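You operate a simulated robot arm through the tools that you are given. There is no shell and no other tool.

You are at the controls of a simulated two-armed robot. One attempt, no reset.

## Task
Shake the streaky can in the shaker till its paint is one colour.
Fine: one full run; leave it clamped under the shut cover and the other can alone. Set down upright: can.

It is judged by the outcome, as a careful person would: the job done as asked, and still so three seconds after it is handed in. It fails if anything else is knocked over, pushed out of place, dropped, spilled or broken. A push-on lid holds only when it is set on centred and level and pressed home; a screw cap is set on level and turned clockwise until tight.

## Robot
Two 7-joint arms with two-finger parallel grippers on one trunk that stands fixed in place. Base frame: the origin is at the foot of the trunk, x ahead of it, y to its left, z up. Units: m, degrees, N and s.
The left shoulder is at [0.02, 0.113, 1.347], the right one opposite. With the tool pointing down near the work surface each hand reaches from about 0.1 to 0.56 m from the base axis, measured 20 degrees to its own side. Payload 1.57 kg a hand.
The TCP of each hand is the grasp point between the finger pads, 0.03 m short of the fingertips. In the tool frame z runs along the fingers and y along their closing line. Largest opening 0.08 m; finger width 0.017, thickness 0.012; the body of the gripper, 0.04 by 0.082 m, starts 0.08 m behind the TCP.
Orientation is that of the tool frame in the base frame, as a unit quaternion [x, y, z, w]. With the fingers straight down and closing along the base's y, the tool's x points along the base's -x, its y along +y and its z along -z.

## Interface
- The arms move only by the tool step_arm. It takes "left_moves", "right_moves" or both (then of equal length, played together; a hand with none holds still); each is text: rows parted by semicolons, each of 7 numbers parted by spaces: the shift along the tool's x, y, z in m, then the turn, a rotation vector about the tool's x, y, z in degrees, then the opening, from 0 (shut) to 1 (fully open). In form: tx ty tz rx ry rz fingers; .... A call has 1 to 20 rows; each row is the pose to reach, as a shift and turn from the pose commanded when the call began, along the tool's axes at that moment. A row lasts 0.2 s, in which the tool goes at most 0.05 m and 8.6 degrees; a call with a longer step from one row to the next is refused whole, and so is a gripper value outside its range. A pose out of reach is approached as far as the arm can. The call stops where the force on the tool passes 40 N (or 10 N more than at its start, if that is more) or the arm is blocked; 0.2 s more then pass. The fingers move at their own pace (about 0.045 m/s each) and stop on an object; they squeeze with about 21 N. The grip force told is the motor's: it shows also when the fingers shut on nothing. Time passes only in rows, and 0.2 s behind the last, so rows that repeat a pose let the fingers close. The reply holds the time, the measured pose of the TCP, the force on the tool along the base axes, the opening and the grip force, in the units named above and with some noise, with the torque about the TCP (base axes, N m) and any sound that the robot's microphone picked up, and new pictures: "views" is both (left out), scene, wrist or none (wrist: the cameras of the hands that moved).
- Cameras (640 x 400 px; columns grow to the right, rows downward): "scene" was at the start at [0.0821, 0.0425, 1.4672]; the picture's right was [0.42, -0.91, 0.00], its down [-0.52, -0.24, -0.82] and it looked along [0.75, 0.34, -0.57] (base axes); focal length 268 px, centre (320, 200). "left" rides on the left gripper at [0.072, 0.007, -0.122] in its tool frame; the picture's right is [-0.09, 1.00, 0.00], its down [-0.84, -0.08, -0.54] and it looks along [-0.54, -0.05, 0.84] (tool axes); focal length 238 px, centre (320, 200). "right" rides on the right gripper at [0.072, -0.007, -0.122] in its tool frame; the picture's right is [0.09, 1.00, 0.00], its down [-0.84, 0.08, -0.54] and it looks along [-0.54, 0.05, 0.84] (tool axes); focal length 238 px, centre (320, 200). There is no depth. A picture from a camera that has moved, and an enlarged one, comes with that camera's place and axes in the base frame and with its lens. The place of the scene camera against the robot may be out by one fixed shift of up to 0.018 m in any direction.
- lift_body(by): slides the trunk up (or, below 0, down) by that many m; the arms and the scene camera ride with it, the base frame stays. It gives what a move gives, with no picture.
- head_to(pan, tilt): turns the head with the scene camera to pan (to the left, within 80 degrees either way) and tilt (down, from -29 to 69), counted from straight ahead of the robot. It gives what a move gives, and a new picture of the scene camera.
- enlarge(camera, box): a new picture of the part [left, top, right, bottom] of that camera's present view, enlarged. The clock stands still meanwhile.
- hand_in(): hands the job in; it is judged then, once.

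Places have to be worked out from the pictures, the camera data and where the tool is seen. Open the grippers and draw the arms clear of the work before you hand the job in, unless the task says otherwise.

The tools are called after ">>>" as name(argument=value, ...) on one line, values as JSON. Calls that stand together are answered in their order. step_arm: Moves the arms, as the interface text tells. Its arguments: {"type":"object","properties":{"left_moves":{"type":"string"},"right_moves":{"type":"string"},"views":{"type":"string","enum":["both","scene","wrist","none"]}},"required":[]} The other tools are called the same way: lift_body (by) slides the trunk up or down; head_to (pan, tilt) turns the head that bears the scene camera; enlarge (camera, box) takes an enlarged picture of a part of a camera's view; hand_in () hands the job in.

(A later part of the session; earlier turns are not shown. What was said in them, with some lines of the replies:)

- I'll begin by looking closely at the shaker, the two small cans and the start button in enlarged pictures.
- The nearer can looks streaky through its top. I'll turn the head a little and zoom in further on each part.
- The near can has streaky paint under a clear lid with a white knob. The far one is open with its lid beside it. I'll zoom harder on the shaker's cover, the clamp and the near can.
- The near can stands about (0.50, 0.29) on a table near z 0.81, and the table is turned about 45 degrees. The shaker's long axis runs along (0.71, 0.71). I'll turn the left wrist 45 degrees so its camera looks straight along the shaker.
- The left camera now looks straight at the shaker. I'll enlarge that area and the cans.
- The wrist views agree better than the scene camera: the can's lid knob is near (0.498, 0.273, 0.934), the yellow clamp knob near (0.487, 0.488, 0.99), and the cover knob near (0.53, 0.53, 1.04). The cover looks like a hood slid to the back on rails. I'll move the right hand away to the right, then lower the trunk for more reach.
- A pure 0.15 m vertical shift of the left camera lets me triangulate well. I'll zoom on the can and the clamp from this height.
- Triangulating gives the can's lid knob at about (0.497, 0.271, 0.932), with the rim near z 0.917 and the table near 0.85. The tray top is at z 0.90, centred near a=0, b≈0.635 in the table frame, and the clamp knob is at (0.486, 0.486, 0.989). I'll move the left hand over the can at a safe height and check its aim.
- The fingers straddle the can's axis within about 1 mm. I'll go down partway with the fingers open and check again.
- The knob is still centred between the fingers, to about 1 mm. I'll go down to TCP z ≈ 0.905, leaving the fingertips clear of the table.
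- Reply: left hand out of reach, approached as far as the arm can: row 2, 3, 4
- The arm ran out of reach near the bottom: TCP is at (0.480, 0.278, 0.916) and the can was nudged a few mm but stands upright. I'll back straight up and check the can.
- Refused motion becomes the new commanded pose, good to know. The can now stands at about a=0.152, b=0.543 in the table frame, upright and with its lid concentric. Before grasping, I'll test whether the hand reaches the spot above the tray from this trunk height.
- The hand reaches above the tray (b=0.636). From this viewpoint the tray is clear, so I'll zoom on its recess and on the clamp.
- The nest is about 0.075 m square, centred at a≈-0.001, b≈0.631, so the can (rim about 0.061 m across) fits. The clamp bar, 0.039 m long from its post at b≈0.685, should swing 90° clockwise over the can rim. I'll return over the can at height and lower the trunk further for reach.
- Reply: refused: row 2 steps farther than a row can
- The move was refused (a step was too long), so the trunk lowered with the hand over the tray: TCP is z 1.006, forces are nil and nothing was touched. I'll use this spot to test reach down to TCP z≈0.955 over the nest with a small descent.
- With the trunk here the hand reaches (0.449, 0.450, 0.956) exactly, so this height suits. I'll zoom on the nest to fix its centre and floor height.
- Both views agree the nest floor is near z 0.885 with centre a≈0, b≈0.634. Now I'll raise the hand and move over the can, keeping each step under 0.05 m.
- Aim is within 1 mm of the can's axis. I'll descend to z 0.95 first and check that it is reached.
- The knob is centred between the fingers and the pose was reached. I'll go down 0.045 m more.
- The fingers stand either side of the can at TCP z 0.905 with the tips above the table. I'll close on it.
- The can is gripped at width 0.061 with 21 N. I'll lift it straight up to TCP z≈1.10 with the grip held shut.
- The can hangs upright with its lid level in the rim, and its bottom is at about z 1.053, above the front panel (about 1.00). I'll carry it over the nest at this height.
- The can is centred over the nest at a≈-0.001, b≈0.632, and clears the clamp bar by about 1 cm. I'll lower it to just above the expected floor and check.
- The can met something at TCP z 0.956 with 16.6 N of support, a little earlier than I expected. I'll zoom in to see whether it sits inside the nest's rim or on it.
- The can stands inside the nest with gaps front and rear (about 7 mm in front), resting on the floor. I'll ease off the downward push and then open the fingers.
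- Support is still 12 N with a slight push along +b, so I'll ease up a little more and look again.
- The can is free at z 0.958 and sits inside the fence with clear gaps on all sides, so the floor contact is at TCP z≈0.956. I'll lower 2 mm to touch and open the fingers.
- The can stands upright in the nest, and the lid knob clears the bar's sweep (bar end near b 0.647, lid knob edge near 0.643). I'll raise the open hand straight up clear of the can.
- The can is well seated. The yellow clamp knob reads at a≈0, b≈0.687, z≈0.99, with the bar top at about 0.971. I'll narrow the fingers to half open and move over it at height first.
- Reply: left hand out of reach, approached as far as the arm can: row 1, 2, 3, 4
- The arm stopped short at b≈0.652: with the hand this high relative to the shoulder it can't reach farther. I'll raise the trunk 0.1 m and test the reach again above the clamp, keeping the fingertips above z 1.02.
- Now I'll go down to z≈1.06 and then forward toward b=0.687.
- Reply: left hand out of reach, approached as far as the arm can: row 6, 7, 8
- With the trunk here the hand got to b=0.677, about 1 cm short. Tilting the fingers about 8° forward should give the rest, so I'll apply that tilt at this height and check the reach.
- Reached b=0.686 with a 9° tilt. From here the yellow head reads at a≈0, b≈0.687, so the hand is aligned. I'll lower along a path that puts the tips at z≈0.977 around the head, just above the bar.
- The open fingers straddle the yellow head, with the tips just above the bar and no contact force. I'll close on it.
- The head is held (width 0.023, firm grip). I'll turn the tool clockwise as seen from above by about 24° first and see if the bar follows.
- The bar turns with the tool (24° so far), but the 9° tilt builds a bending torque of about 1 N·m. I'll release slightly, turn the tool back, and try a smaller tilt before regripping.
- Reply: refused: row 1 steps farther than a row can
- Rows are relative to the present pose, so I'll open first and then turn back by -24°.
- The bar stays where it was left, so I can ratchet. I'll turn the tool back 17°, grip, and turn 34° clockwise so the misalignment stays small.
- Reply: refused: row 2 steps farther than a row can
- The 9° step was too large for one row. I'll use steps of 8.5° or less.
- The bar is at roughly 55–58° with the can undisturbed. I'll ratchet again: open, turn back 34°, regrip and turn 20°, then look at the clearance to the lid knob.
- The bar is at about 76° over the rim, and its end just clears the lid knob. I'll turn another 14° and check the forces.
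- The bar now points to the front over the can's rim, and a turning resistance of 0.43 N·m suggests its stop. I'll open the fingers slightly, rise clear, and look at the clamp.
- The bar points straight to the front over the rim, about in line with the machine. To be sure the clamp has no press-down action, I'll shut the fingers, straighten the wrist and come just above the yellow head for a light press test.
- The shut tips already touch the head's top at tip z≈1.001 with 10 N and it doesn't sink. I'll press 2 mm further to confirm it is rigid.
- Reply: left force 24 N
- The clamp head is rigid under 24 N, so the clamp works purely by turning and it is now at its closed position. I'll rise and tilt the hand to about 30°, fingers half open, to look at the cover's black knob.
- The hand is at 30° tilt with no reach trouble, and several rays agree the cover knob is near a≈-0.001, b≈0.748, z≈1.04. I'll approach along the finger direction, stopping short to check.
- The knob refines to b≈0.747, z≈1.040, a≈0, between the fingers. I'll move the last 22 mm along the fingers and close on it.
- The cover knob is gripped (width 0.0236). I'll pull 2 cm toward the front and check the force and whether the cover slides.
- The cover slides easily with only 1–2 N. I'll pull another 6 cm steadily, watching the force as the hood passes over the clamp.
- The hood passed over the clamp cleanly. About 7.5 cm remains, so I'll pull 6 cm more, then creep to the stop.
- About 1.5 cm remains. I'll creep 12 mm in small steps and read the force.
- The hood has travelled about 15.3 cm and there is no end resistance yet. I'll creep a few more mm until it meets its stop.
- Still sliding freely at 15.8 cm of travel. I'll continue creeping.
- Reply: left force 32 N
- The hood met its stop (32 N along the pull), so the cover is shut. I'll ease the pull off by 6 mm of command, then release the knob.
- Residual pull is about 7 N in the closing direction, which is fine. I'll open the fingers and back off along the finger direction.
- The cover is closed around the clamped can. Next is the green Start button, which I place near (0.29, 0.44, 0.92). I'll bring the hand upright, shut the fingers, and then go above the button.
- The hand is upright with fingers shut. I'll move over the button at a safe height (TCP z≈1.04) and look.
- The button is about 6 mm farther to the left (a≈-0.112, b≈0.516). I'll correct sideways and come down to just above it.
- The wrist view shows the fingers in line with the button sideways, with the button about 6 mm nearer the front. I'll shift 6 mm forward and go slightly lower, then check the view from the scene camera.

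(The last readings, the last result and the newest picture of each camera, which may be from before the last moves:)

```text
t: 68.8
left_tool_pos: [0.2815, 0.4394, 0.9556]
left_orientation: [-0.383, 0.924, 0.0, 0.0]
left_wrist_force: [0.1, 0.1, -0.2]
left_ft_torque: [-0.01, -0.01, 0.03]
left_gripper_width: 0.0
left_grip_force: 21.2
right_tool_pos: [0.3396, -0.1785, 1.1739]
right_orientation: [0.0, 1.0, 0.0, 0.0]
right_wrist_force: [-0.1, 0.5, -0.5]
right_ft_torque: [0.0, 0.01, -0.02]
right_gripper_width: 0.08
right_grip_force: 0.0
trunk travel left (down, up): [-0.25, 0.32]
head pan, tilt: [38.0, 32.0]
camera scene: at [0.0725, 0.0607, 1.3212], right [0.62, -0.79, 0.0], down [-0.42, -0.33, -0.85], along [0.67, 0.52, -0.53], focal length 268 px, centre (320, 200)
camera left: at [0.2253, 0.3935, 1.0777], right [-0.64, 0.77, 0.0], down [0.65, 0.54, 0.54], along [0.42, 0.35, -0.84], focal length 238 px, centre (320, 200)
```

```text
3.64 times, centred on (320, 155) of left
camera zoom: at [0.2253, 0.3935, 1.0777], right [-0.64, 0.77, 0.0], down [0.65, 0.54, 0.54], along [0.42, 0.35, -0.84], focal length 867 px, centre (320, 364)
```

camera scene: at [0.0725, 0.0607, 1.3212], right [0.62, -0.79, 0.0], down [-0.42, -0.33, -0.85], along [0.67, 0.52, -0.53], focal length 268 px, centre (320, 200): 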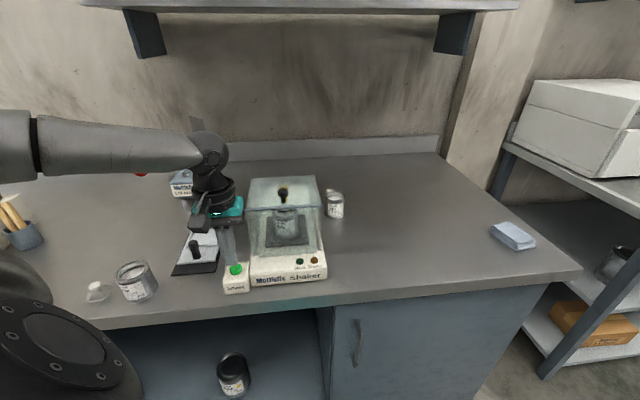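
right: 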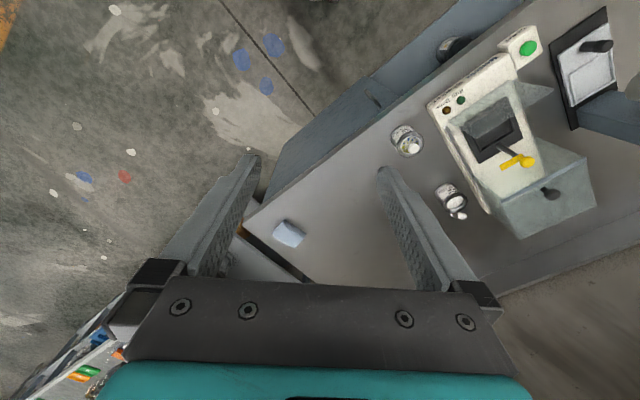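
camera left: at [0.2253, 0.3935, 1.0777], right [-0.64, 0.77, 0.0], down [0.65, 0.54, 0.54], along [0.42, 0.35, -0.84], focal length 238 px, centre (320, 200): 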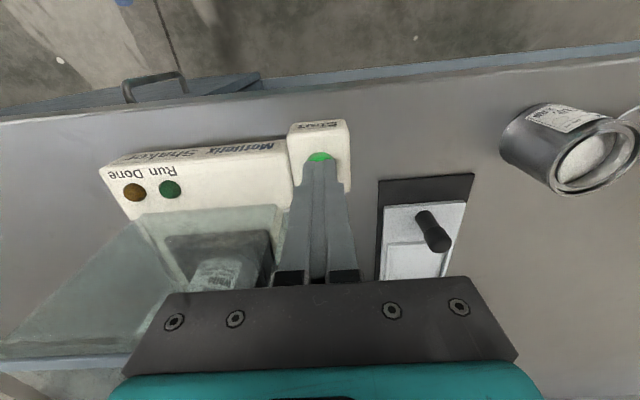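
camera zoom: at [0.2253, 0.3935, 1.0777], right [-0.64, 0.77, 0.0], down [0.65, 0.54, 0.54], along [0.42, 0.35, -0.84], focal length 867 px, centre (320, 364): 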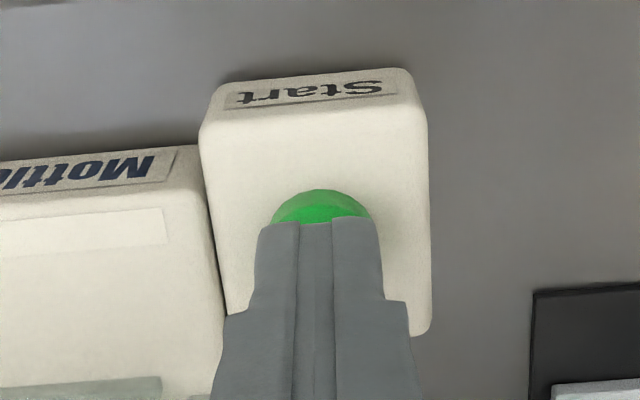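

Combining views, the button sits lower and slightly farther in than I took it: about a=-0.1115, b=0.5215, z≈0.895. I'll shift 12 mm back over it and lower gently.

>>> step_arm(left_moves="-0.0118 0 0 0 0 0 0; -0.0118 0 0.01 0 0 0 0; -0.0118 0 0.018 0 0 0 0; -0.0118 0 0.018 0 0 0 0", views="both")

>>> enlarge(camera="scene", box=[200, 220, 280, 300])

>>> enlarge(camera="left", box=[270, 100, 370, 210])

```text
t: 69.8
left_tool_pos: [0.2897, 0.4476, 0.9376]
left_orientation: [-0.383, 0.924, 0.0, 0.0]
left_wrist_force: [-0.1, -0.5, 0.7]
left_ft_torque: [0.02, 0.01, 0.01]
left_gripper_width: 0.0
left_grip_force: 20.9
right_tool_pos: [0.3389, -0.1782, 1.1745]
right_orientation: [0.0, 1.0, 0.0, 0.0]
right_wrist_force: [-0.4, 0.3, -0.4]
right_ft_torque: [0.0, 0.04, 0.04]
right_gripper_width: 0.08
right_grip_force: 0.1
trunk travel left (down, up): [-0.25, 0.32]
head pan, tilt: [38.0, 32.0]
camera scene: at [0.0725, 0.0607, 1.3212], right [0.62, -0.79, 0.0], down [-0.42, -0.33, -0.85], along [0.67, 0.52, -0.53], focal length 268 px, centre (320, 200)
camera left: at [0.2329, 0.4021, 1.0599], right [-0.64, 0.77, 0.0], down [0.65, 0.54, 0.54], along [0.42, 0.35, -0.84], focal length 238 px, centre (320, 200)
```

scene: 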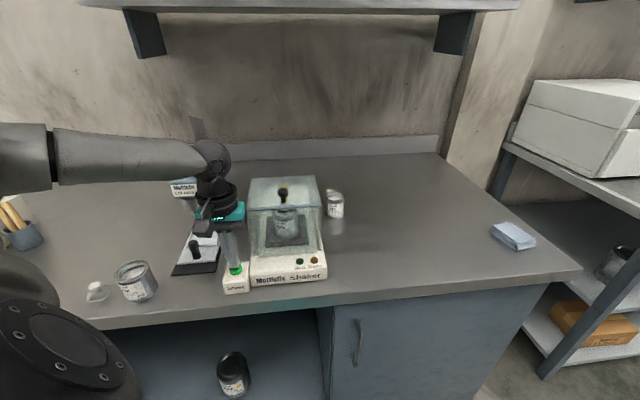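
left: 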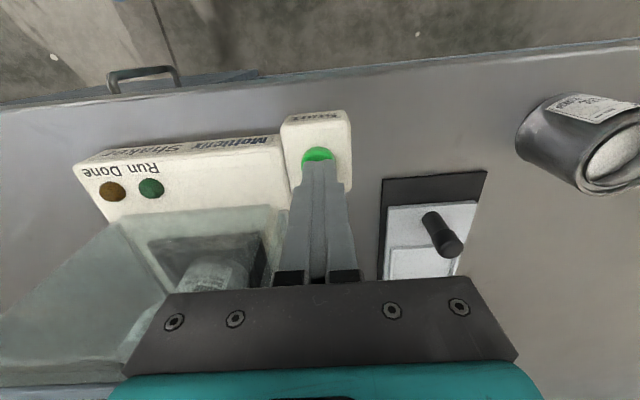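

```text
5.00 times, centred on (240, 260) of scene
camera zoom: at [0.0725, 0.0607, 1.3212], right [0.62, -0.79, 0.0], down [-0.42, -0.33, -0.85], along [0.67, 0.52, -0.53], focal length 1342 px, centre (720, -100)
```

zoom: 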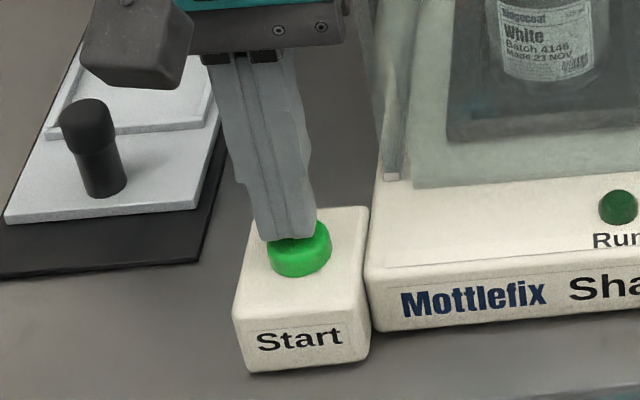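

```text
3.64 times, centred on (320, 155) of left
camera zoom: at [0.2329, 0.4021, 1.0599], right [-0.64, 0.77, 0.0], down [0.65, 0.54, 0.54], along [0.42, 0.35, -0.84], focal length 867 px, centre (320, 364)
```

zoom: 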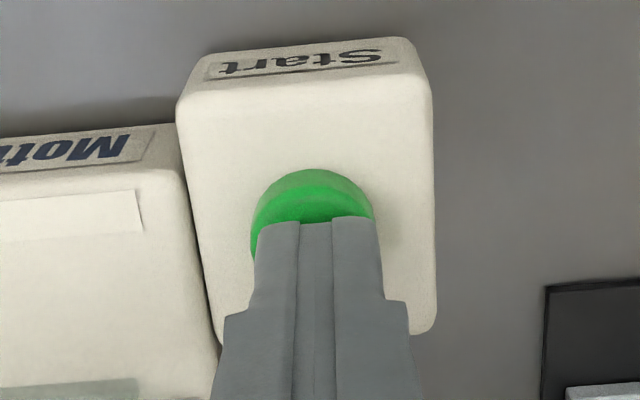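

The fingertips hover just above the button. I'll press down in small steps and watch the force and any sound.

>>> step_arm(left_moves="0 0 0.003 0 0 0 0; 0 0 0.006 0 0 0 0; 0 0 0.009 0 0 0 0; 0 0 0.009 0 0 0 0", views="both")

>>> enlarge(camera="scene", box=[210, 210, 340, 300])

```text
t: 70.8
left_tool_pos: [0.29, 0.4489, 0.929]
left_orientation: [-0.383, 0.924, 0.001, 0.001]
left_wrist_force: [-1.0, 0.6, 1.3]
left_ft_torque: [0.03, -0.03, 0.02]
left_gripper_width: 0.0001
left_grip_force: 20.5
right_tool_pos: [0.3389, -0.1781, 1.1741]
right_orientation: [0.0, 1.0, 0.0, 0.0]
right_wrist_force: [-0.2, 0.3, -0.4]
right_ft_torque: [-0.01, 0.03, 0.01]
right_gripper_width: 0.0799
right_grip_force: 0.0
trunk travel left (down, up): [-0.25, 0.32]
head pan, tilt: [38.0, 32.0]
camera scene: at [0.0723, 0.0607, 1.3213], right [0.62, -0.79, 0.0], down [-0.42, -0.33, -0.85], along [0.67, 0.52, -0.53], focal length 268 px, centre (320, 200)
camera left: at [0.2331, 0.4024, 1.0512], right [-0.64, 0.77, 0.0], down [0.65, 0.54, 0.54], along [0.42, 0.35, -0.84], focal length 238 px, centre (320, 200)
```

scene: 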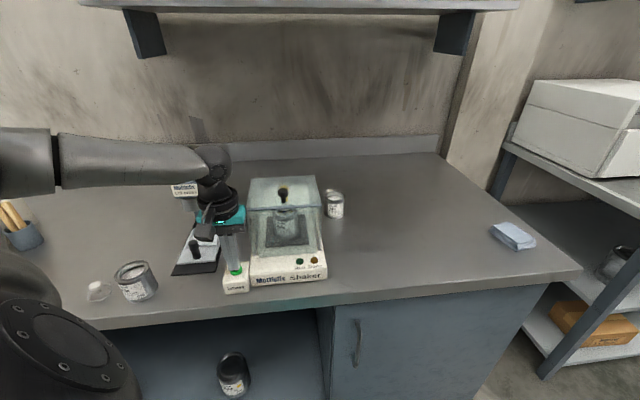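
left: 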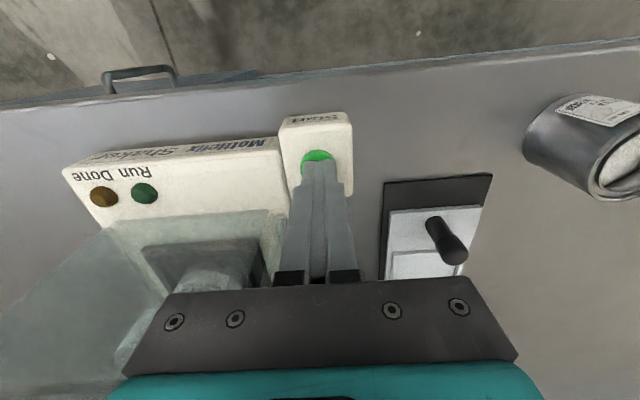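

```text
4.44 times, centred on (275, 255) of scene
camera zoom: at [0.0723, 0.0607, 1.3213], right [0.62, -0.79, 0.0], down [-0.42, -0.33, -0.85], along [0.67, 0.52, -0.53], focal length 1193 px, centre (520, -44)
```

zoom: 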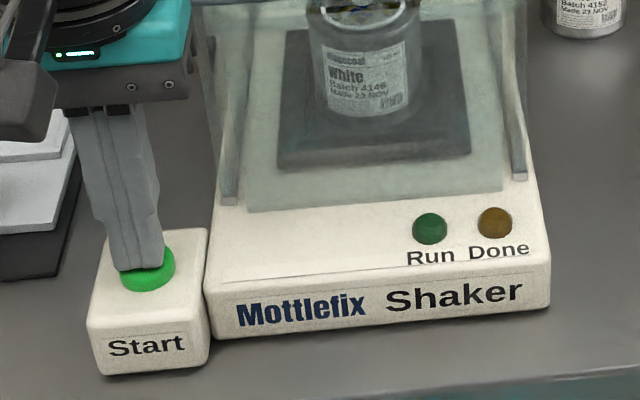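

Barely touching yet (about 1 N at tip z 0.899). I'll press a few mm more.

>>> step_arm(left_moves="0 0 0.002 0 0 0 0; 0 0 0.004 0 0 0 0; 0 0 0.006 0 0 0 0; 0 0 0.006 0 0 0 0", views="scene")

>>> enlarge(camera="scene", box=[210, 210, 340, 300])

```text
t: 71.8
left_tool_pos: [0.2891, 0.4485, 0.925]
left_orientation: [-0.383, 0.924, 0.001, 0.003]
left_wrist_force: [-2.3, 2.6, 16.9]
left_ft_torque: [0.09, 0.01, -0.01]
left_gripper_width: 0.0
left_grip_force: 21.5
right_tool_pos: [0.3382, -0.1793, 1.1738]
right_orientation: [0.001, 1.0, 0.0, 0.0]
right_wrist_force: [-0.5, -0.1, -0.2]
right_ft_torque: [-0.04, -0.01, 0.01]
right_gripper_width: 0.0799
right_grip_force: 0.0
trunk travel left (down, up): [-0.25, 0.32]
head pan, tilt: [38.0, 32.0]
heard: click
camera scene: at [0.0714, 0.0598, 1.3215], right [0.62, -0.79, 0.0], down [-0.42, -0.33, -0.85], along [0.67, 0.52, -0.53], focal length 268 px, centre (320, 200)
```

scene: 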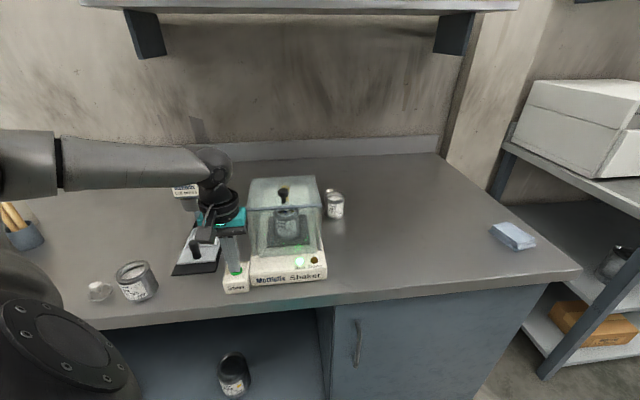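

```text
4.44 times, centred on (275, 255) of scene
camera zoom: at [0.0714, 0.0598, 1.3215], right [0.62, -0.79, 0.0], down [-0.42, -0.33, -0.85], along [0.67, 0.52, -0.53], focal length 1193 px, centre (520, -44)
```

zoom: 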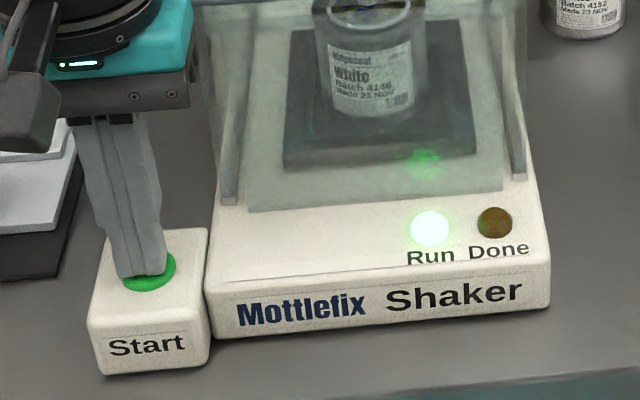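

A click was heard and the Run light is on, so the shaker is running. I'll lift straight off the button and withdraw the hand.

>>> step_arm(left_moves="0 0 -0.02 0 0 0 0; 0 0 -0.06 0 0 0 0; 0 0 -0.1 0 0 0 0; 0 0 -0.14 0 0 0 0; 0 0 -0.18 0 0 0 0; 0 0 -0.2 0 0 0 0", views="scene")

>>> enlarge(camera="scene", box=[220, 160, 350, 300])

```text
t: 73.2
left_tool_pos: [0.2885, 0.4483, 1.1224]
left_orientation: [-0.383, 0.924, 0.0, 0.0]
left_wrist_force: [0.3, -0.4, -0.6]
left_ft_torque: [0.01, -0.01, -0.02]
left_gripper_width: 0.0
left_grip_force: 21.1
right_tool_pos: [0.3383, -0.1774, 1.1738]
right_orientation: [0.0, 1.0, 0.0, 0.0]
right_wrist_force: [0.3, 0.2, -1.0]
right_ft_torque: [0.01, -0.01, -0.01]
right_gripper_width: 0.0802
right_grip_force: 0.1
trunk travel left (down, up): [-0.25, 0.32]
head pan, tilt: [38.0, 32.0]
camera scene: at [0.0724, 0.0606, 1.3212], right [0.62, -0.79, 0.0], down [-0.42, -0.33, -0.85], along [0.67, 0.52, -0.53], focal length 268 px, centre (320, 200)
```

scene: 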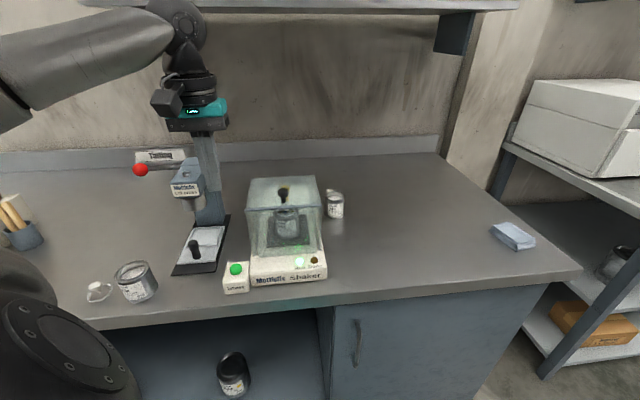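

```text
2.86 times, centred on (285, 230) of scene
camera zoom: at [0.0724, 0.0606, 1.3212], right [0.62, -0.79, 0.0], down [-0.42, -0.33, -0.85], along [0.67, 0.52, -0.53], focal length 767 px, centre (420, 114)
```

zoom: 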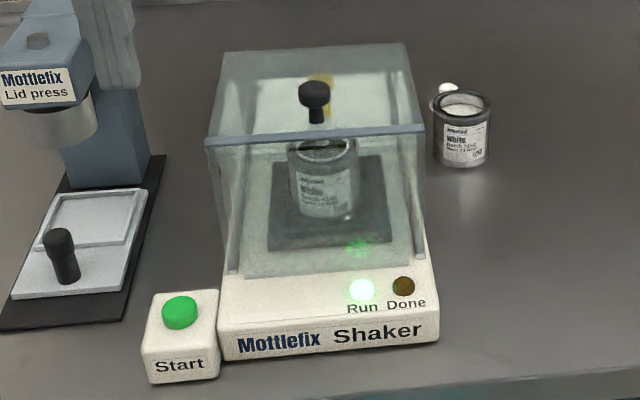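

The run is on and the can stays put under the clamp. I'll draw the left hand back from the bench, open it, and let time pass.

>>> step_arm(left_moves="0.03 0 0 0 0 0 0; 0.06 0 -0.01 0 0 0 0.3; 0.09 0 -0.02 0 0 0 0.6; 0.12 0 -0.03 0 0 0 1; 0.15 0 -0.03 0 0 0 1; 0.15 0 -0.03 0 0 0 1; 0.15 0 -0.03 0 0 0 1; 0.15 0 -0.03 0 0 0 1; 0.15 0 -0.03 0 0 0 1; 0.15 0 -0.03 0 0 0 1; 0.15 0 -0.03 0 0 0 1; 0.15 0 -0.03 0 0 0 1; 0.15 0 -0.03 0 0 0 1; 0.15 0 -0.03 0 0 0 1; 0.15 0 -0.03 0 0 0 1", views="scene")

>>> enlarge(camera="scene", box=[220, 160, 350, 300])

```text
t: 76.3
left_tool_pos: [0.1837, 0.3417, 1.1534]
left_orientation: [-0.383, 0.924, 0.001, 0.0]
left_wrist_force: [-0.2, 0.7, -0.7]
left_ft_torque: [-0.01, 0.0, -0.01]
left_gripper_width: 0.0799
left_grip_force: 0.0
right_tool_pos: [0.3375, -0.1785, 1.1746]
right_orientation: [0.001, 1.0, 0.0, -0.001]
right_wrist_force: [1.0, 0.3, -0.8]
right_ft_torque: [-0.02, -0.01, -0.04]
right_gripper_width: 0.08
right_grip_force: 0.0
trunk travel left (down, up): [-0.25, 0.32]
head pan, tilt: [38.0, 32.0]
camera scene: at [0.0725, 0.0607, 1.3212], right [0.62, -0.79, 0.0], down [-0.42, -0.33, -0.85], along [0.67, 0.52, -0.53], focal length 268 px, centre (320, 200)
```

scene: 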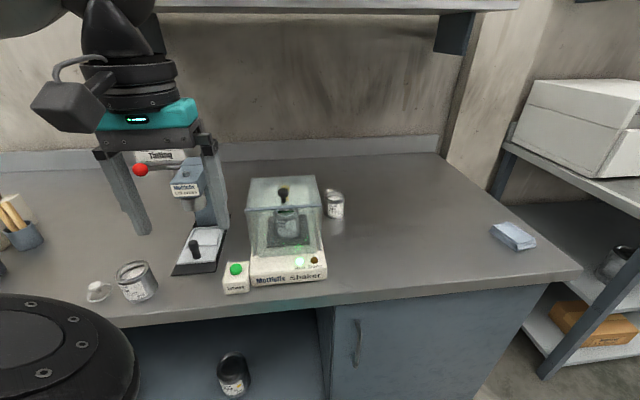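

```text
2.86 times, centred on (285, 230) of scene
camera zoom: at [0.0725, 0.0607, 1.3212], right [0.62, -0.79, 0.0], down [-0.42, -0.33, -0.85], along [0.67, 0.52, -0.53], focal length 767 px, centre (420, 114)
```

zoom: 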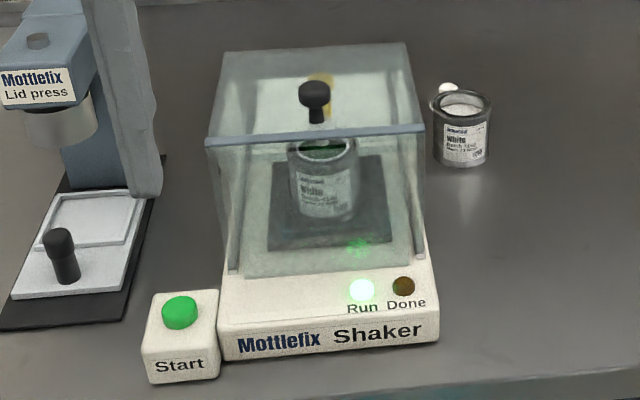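

The Run light is still on and the hand is clear and open. I'll wait further with idle rows.

>>> step_arm(left_moves="0 0 0 0 0 0 1; 0 0 0 0 0 0 1; 0 0 0 0 0 0 1; 0 0 0 0 0 0 1; 0 0 0 0 0 0 1; 0 0 0 0 0 0 1; 0 0 0 0 0 0 1; 0 0 0 0 0 0 1; 0 0 0 0 0 0 1; 0 0 0 0 0 0 1; 0 0 0 0 0 0 1; 0 0 0 0 0 0 1; 0 0 0 0 0 0 1; 0 0 0 0 0 0 1; 0 0 0 0 0 0 1; 0 0 0 0 0 0 1; 0 0 0 0 0 0 1; 0 0 0 0 0 0 1; 0 0 0 0 0 0 1; 0 0 0 0 0 0 1", views="none")

>>> enlarge(camera="scene", box=[220, 160, 350, 300])

```text
t: 80.5
left_tool_pos: [0.1831, 0.3419, 1.1526]
left_orientation: [-0.383, 0.924, 0.001, 0.0]
left_wrist_force: [-0.1, 0.3, 0.1]
left_ft_torque: [0.01, 0.01, 0.01]
left_gripper_width: 0.08
left_grip_force: 0.1
right_tool_pos: [0.3387, -0.1786, 1.1733]
right_orientation: [-0.001, 1.0, 0.0, 0.0]
right_wrist_force: [0.1, 0.3, -0.4]
right_ft_torque: [0.0, 0.02, 0.01]
right_gripper_width: 0.0799
right_grip_force: 0.0
trunk travel left (down, up): [-0.25, 0.32]
head pan, tilt: [38.0, 32.0]
```

```text
2.86 times, centred on (285, 230) of scene
camera zoom: at [0.0725, 0.0607, 1.3212], right [0.62, -0.79, 0.0], down [-0.42, -0.33, -0.85], along [0.67, 0.52, -0.53], focal length 767 px, centre (420, 114)
```

zoom: 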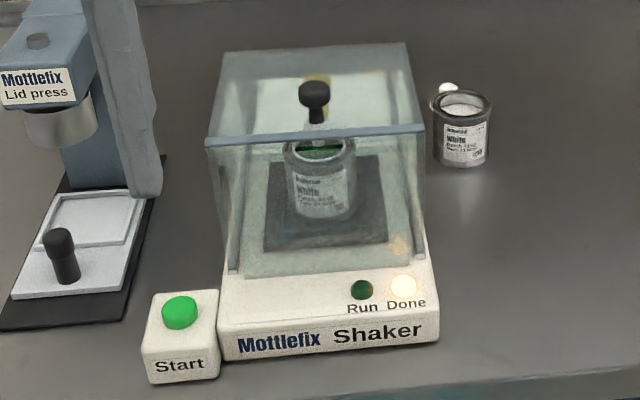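

The Done light is on and Run is off: one full run is complete. I'll look closely at the paint and the clamp through the cover.

>>> enlarge(camera="scene", box=[260, 175, 310, 240])

>>> enlarge(camera="scene", box=[280, 240, 335, 290])

```text
6.15 times, centred on (285, 208) of scene
camera zoom: at [0.0725, 0.0607, 1.3212], right [0.62, -0.79, 0.0], down [-0.42, -0.33, -0.85], along [0.67, 0.52, -0.53], focal length 1652 px, centre (535, 154)
```

zoom: 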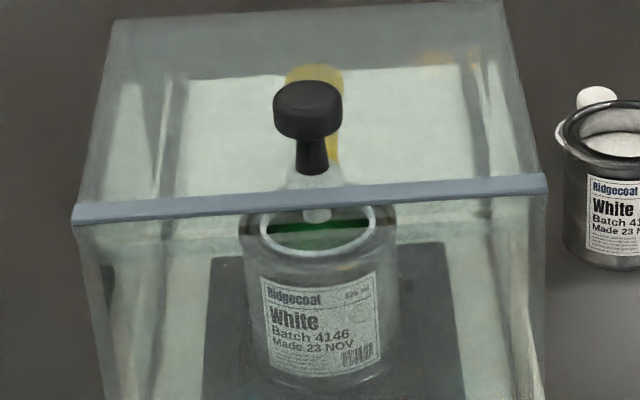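

```text
8.00 times, centred on (308, 265) of scene
camera zoom: at [0.0725, 0.0607, 1.3212], right [0.62, -0.79, 0.0], down [-0.42, -0.33, -0.85], along [0.67, 0.52, -0.53], focal length 2148 px, centre (420, -320)
```

zoom: 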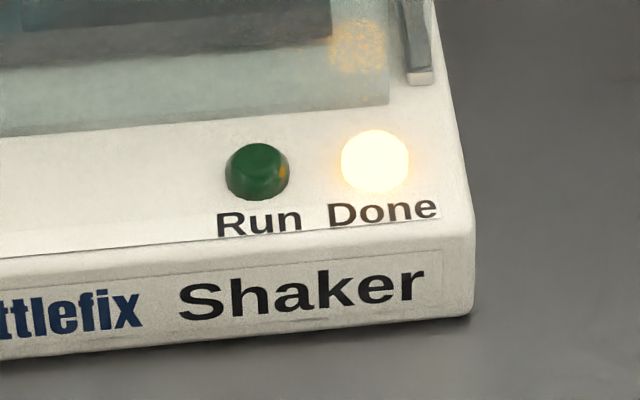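

The paint seen through the lid is now an even green. I'll double-check with the left wrist camera from where it is.

>>> enlarge(camera="left", box=[140, 60, 400, 260])

>>> enlarge(camera="right", box=[0, 0, 640, 400])

```text
2.00 times, centred on (270, 160) of left
camera zoom: at [0.1267, 0.2955, 1.2745], right [-0.64, 0.77, 0.0], down [0.65, 0.54, 0.54], along [0.42, 0.35, -0.84], focal length 477 px, centre (420, 280)
```

zoom: 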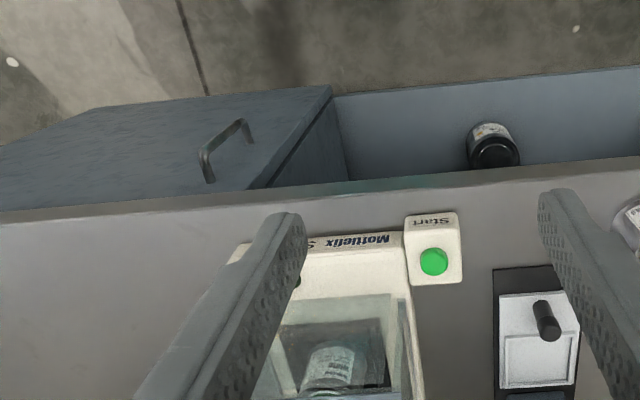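

```text
1.00 times, centred on (320, 200) of right (not enlarged: the box is as wide or as high as the picture)
camera zoom: at [0.2668, -0.1847, 1.2969], right [-0.09, 1.0, 0.0], down [0.84, 0.08, 0.54], along [0.54, 0.05, -0.84], focal length 238 px, centre (320, 200)
```

zoom: 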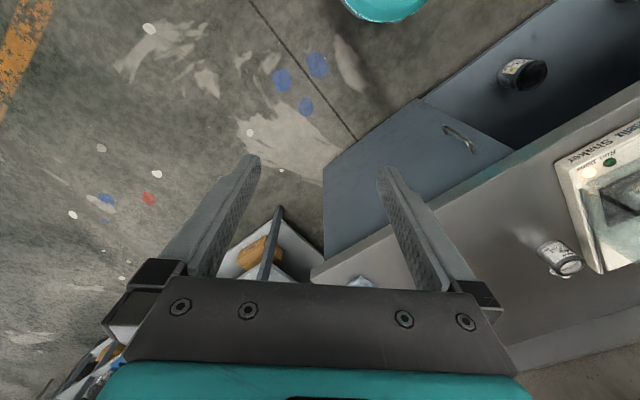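

All looks settled. For a steeper look at the paint, I'll raise the trunk (the arms are clear) and zoom through the cover top.

>>> lift_body(by=0.3)

>>> head_to(pan=42, tilt=46)

>>> enlarge(camera="scene", box=[250, 140, 390, 270])

```text
t: 83.5
left_tool_pos: [0.1834, 0.3423, 1.4513]
left_orientation: [-0.382, 0.924, 0.0, 0.0]
left_wrist_force: [-0.3, -0.3, -0.3]
left_ft_torque: [0.01, 0.0, 0.02]
left_gripper_width: 0.0802
left_grip_force: 0.0
right_tool_pos: [0.339, -0.1782, 1.4738]
right_orientation: [0.0, 1.0, 0.0, 0.001]
right_wrist_force: [0.0, -0.8, 0.9]
right_ft_torque: [0.01, -0.04, -0.02]
right_gripper_width: 0.0803
right_grip_force: 0.0
trunk travel left (down, up): [-0.55, 0.02]
head pan, tilt: [38.0, 32.0]
```

```text
t: 84.3
left_tool_pos: [0.1829, 0.3419, 1.4522]
left_orientation: [-0.382, 0.924, 0.0, 0.0]
left_wrist_force: [0.3, 0.8, 0.7]
left_ft_torque: [0.04, -0.01, -0.02]
left_gripper_width: 0.0798
left_grip_force: 0.2
right_tool_pos: [0.3391, -0.178, 1.4727]
right_orientation: [0.001, 1.0, 0.0, -0.001]
right_wrist_force: [0.5, 0.2, -0.5]
right_ft_torque: [0.02, 0.03, 0.01]
right_gripper_width: 0.0796
right_grip_force: 0.0
trunk travel left (down, up): [-0.55, 0.02]
head pan, tilt: [42.0, 46.0]
camera scene: at [0.0617, 0.0594, 1.6004], right [0.67, -0.74, 0.0], down [-0.53, -0.48, -0.7], along [0.52, 0.47, -0.72], focal length 268 px, centre (320, 200)
```

scene: 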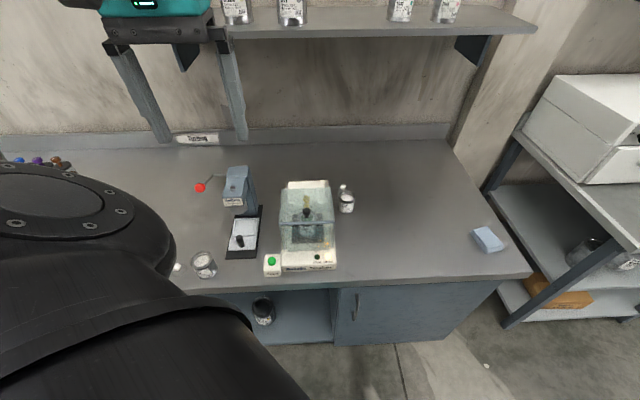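

```text
3.08 times, centred on (320, 205) of scene
camera zoom: at [0.0617, 0.0594, 1.6004], right [0.67, -0.74, 0.0], down [-0.53, -0.48, -0.7], along [0.52, 0.47, -0.72], focal length 826 px, centre (320, 185)
```

zoom: 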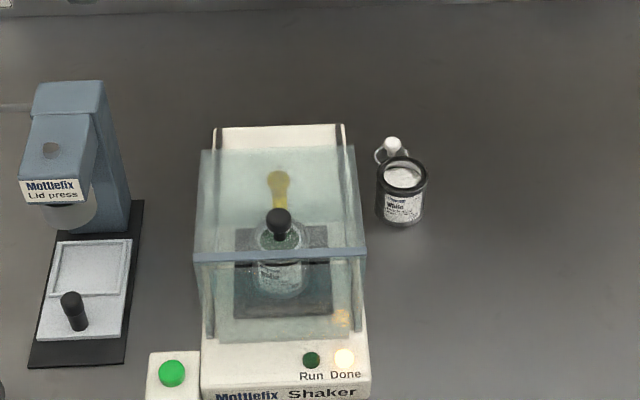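

>>> enlarge(camera="scene", box=[292, 190, 332, 240])

```text
8.00 times, centred on (312, 215) of scene
camera zoom: at [0.0617, 0.0594, 1.6004], right [0.67, -0.74, 0.0], down [-0.53, -0.48, -0.7], along [0.52, 0.47, -0.72], focal length 2148 px, centre (384, 80)
```

zoom: 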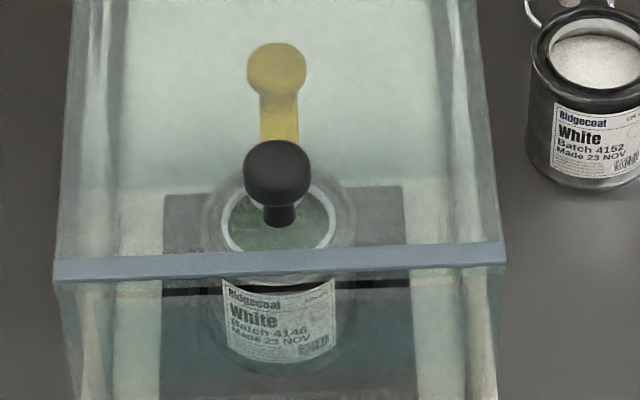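

The paint is one even green. The can stands upright under the clamp with the cover shut, Done is lit, and the other can is untouched. Both grippers are open and clear of the bench, so I hand in.

>>> hand_in()

```text
The job is handed in.
```

I shook the streaky can (Batch 4146) for one full run, and its paint now looks one even green through the lid. The Done light came on when the run ended.

- **The can:** it is still in the shaker, upright, with the clamp over its rim and the cover pulled shut to its stop.
- **The other can:** I didn't touch it. It stands open, with its lid beside it, as it did at the start.
- **A nudge before pick-up:** on my first attempt the arm ran out of reach and pushed the streaky can about 7 mm along the bench. It stayed upright with its lid in place.
- **The arms:** both grippers are open and clear of the bench.
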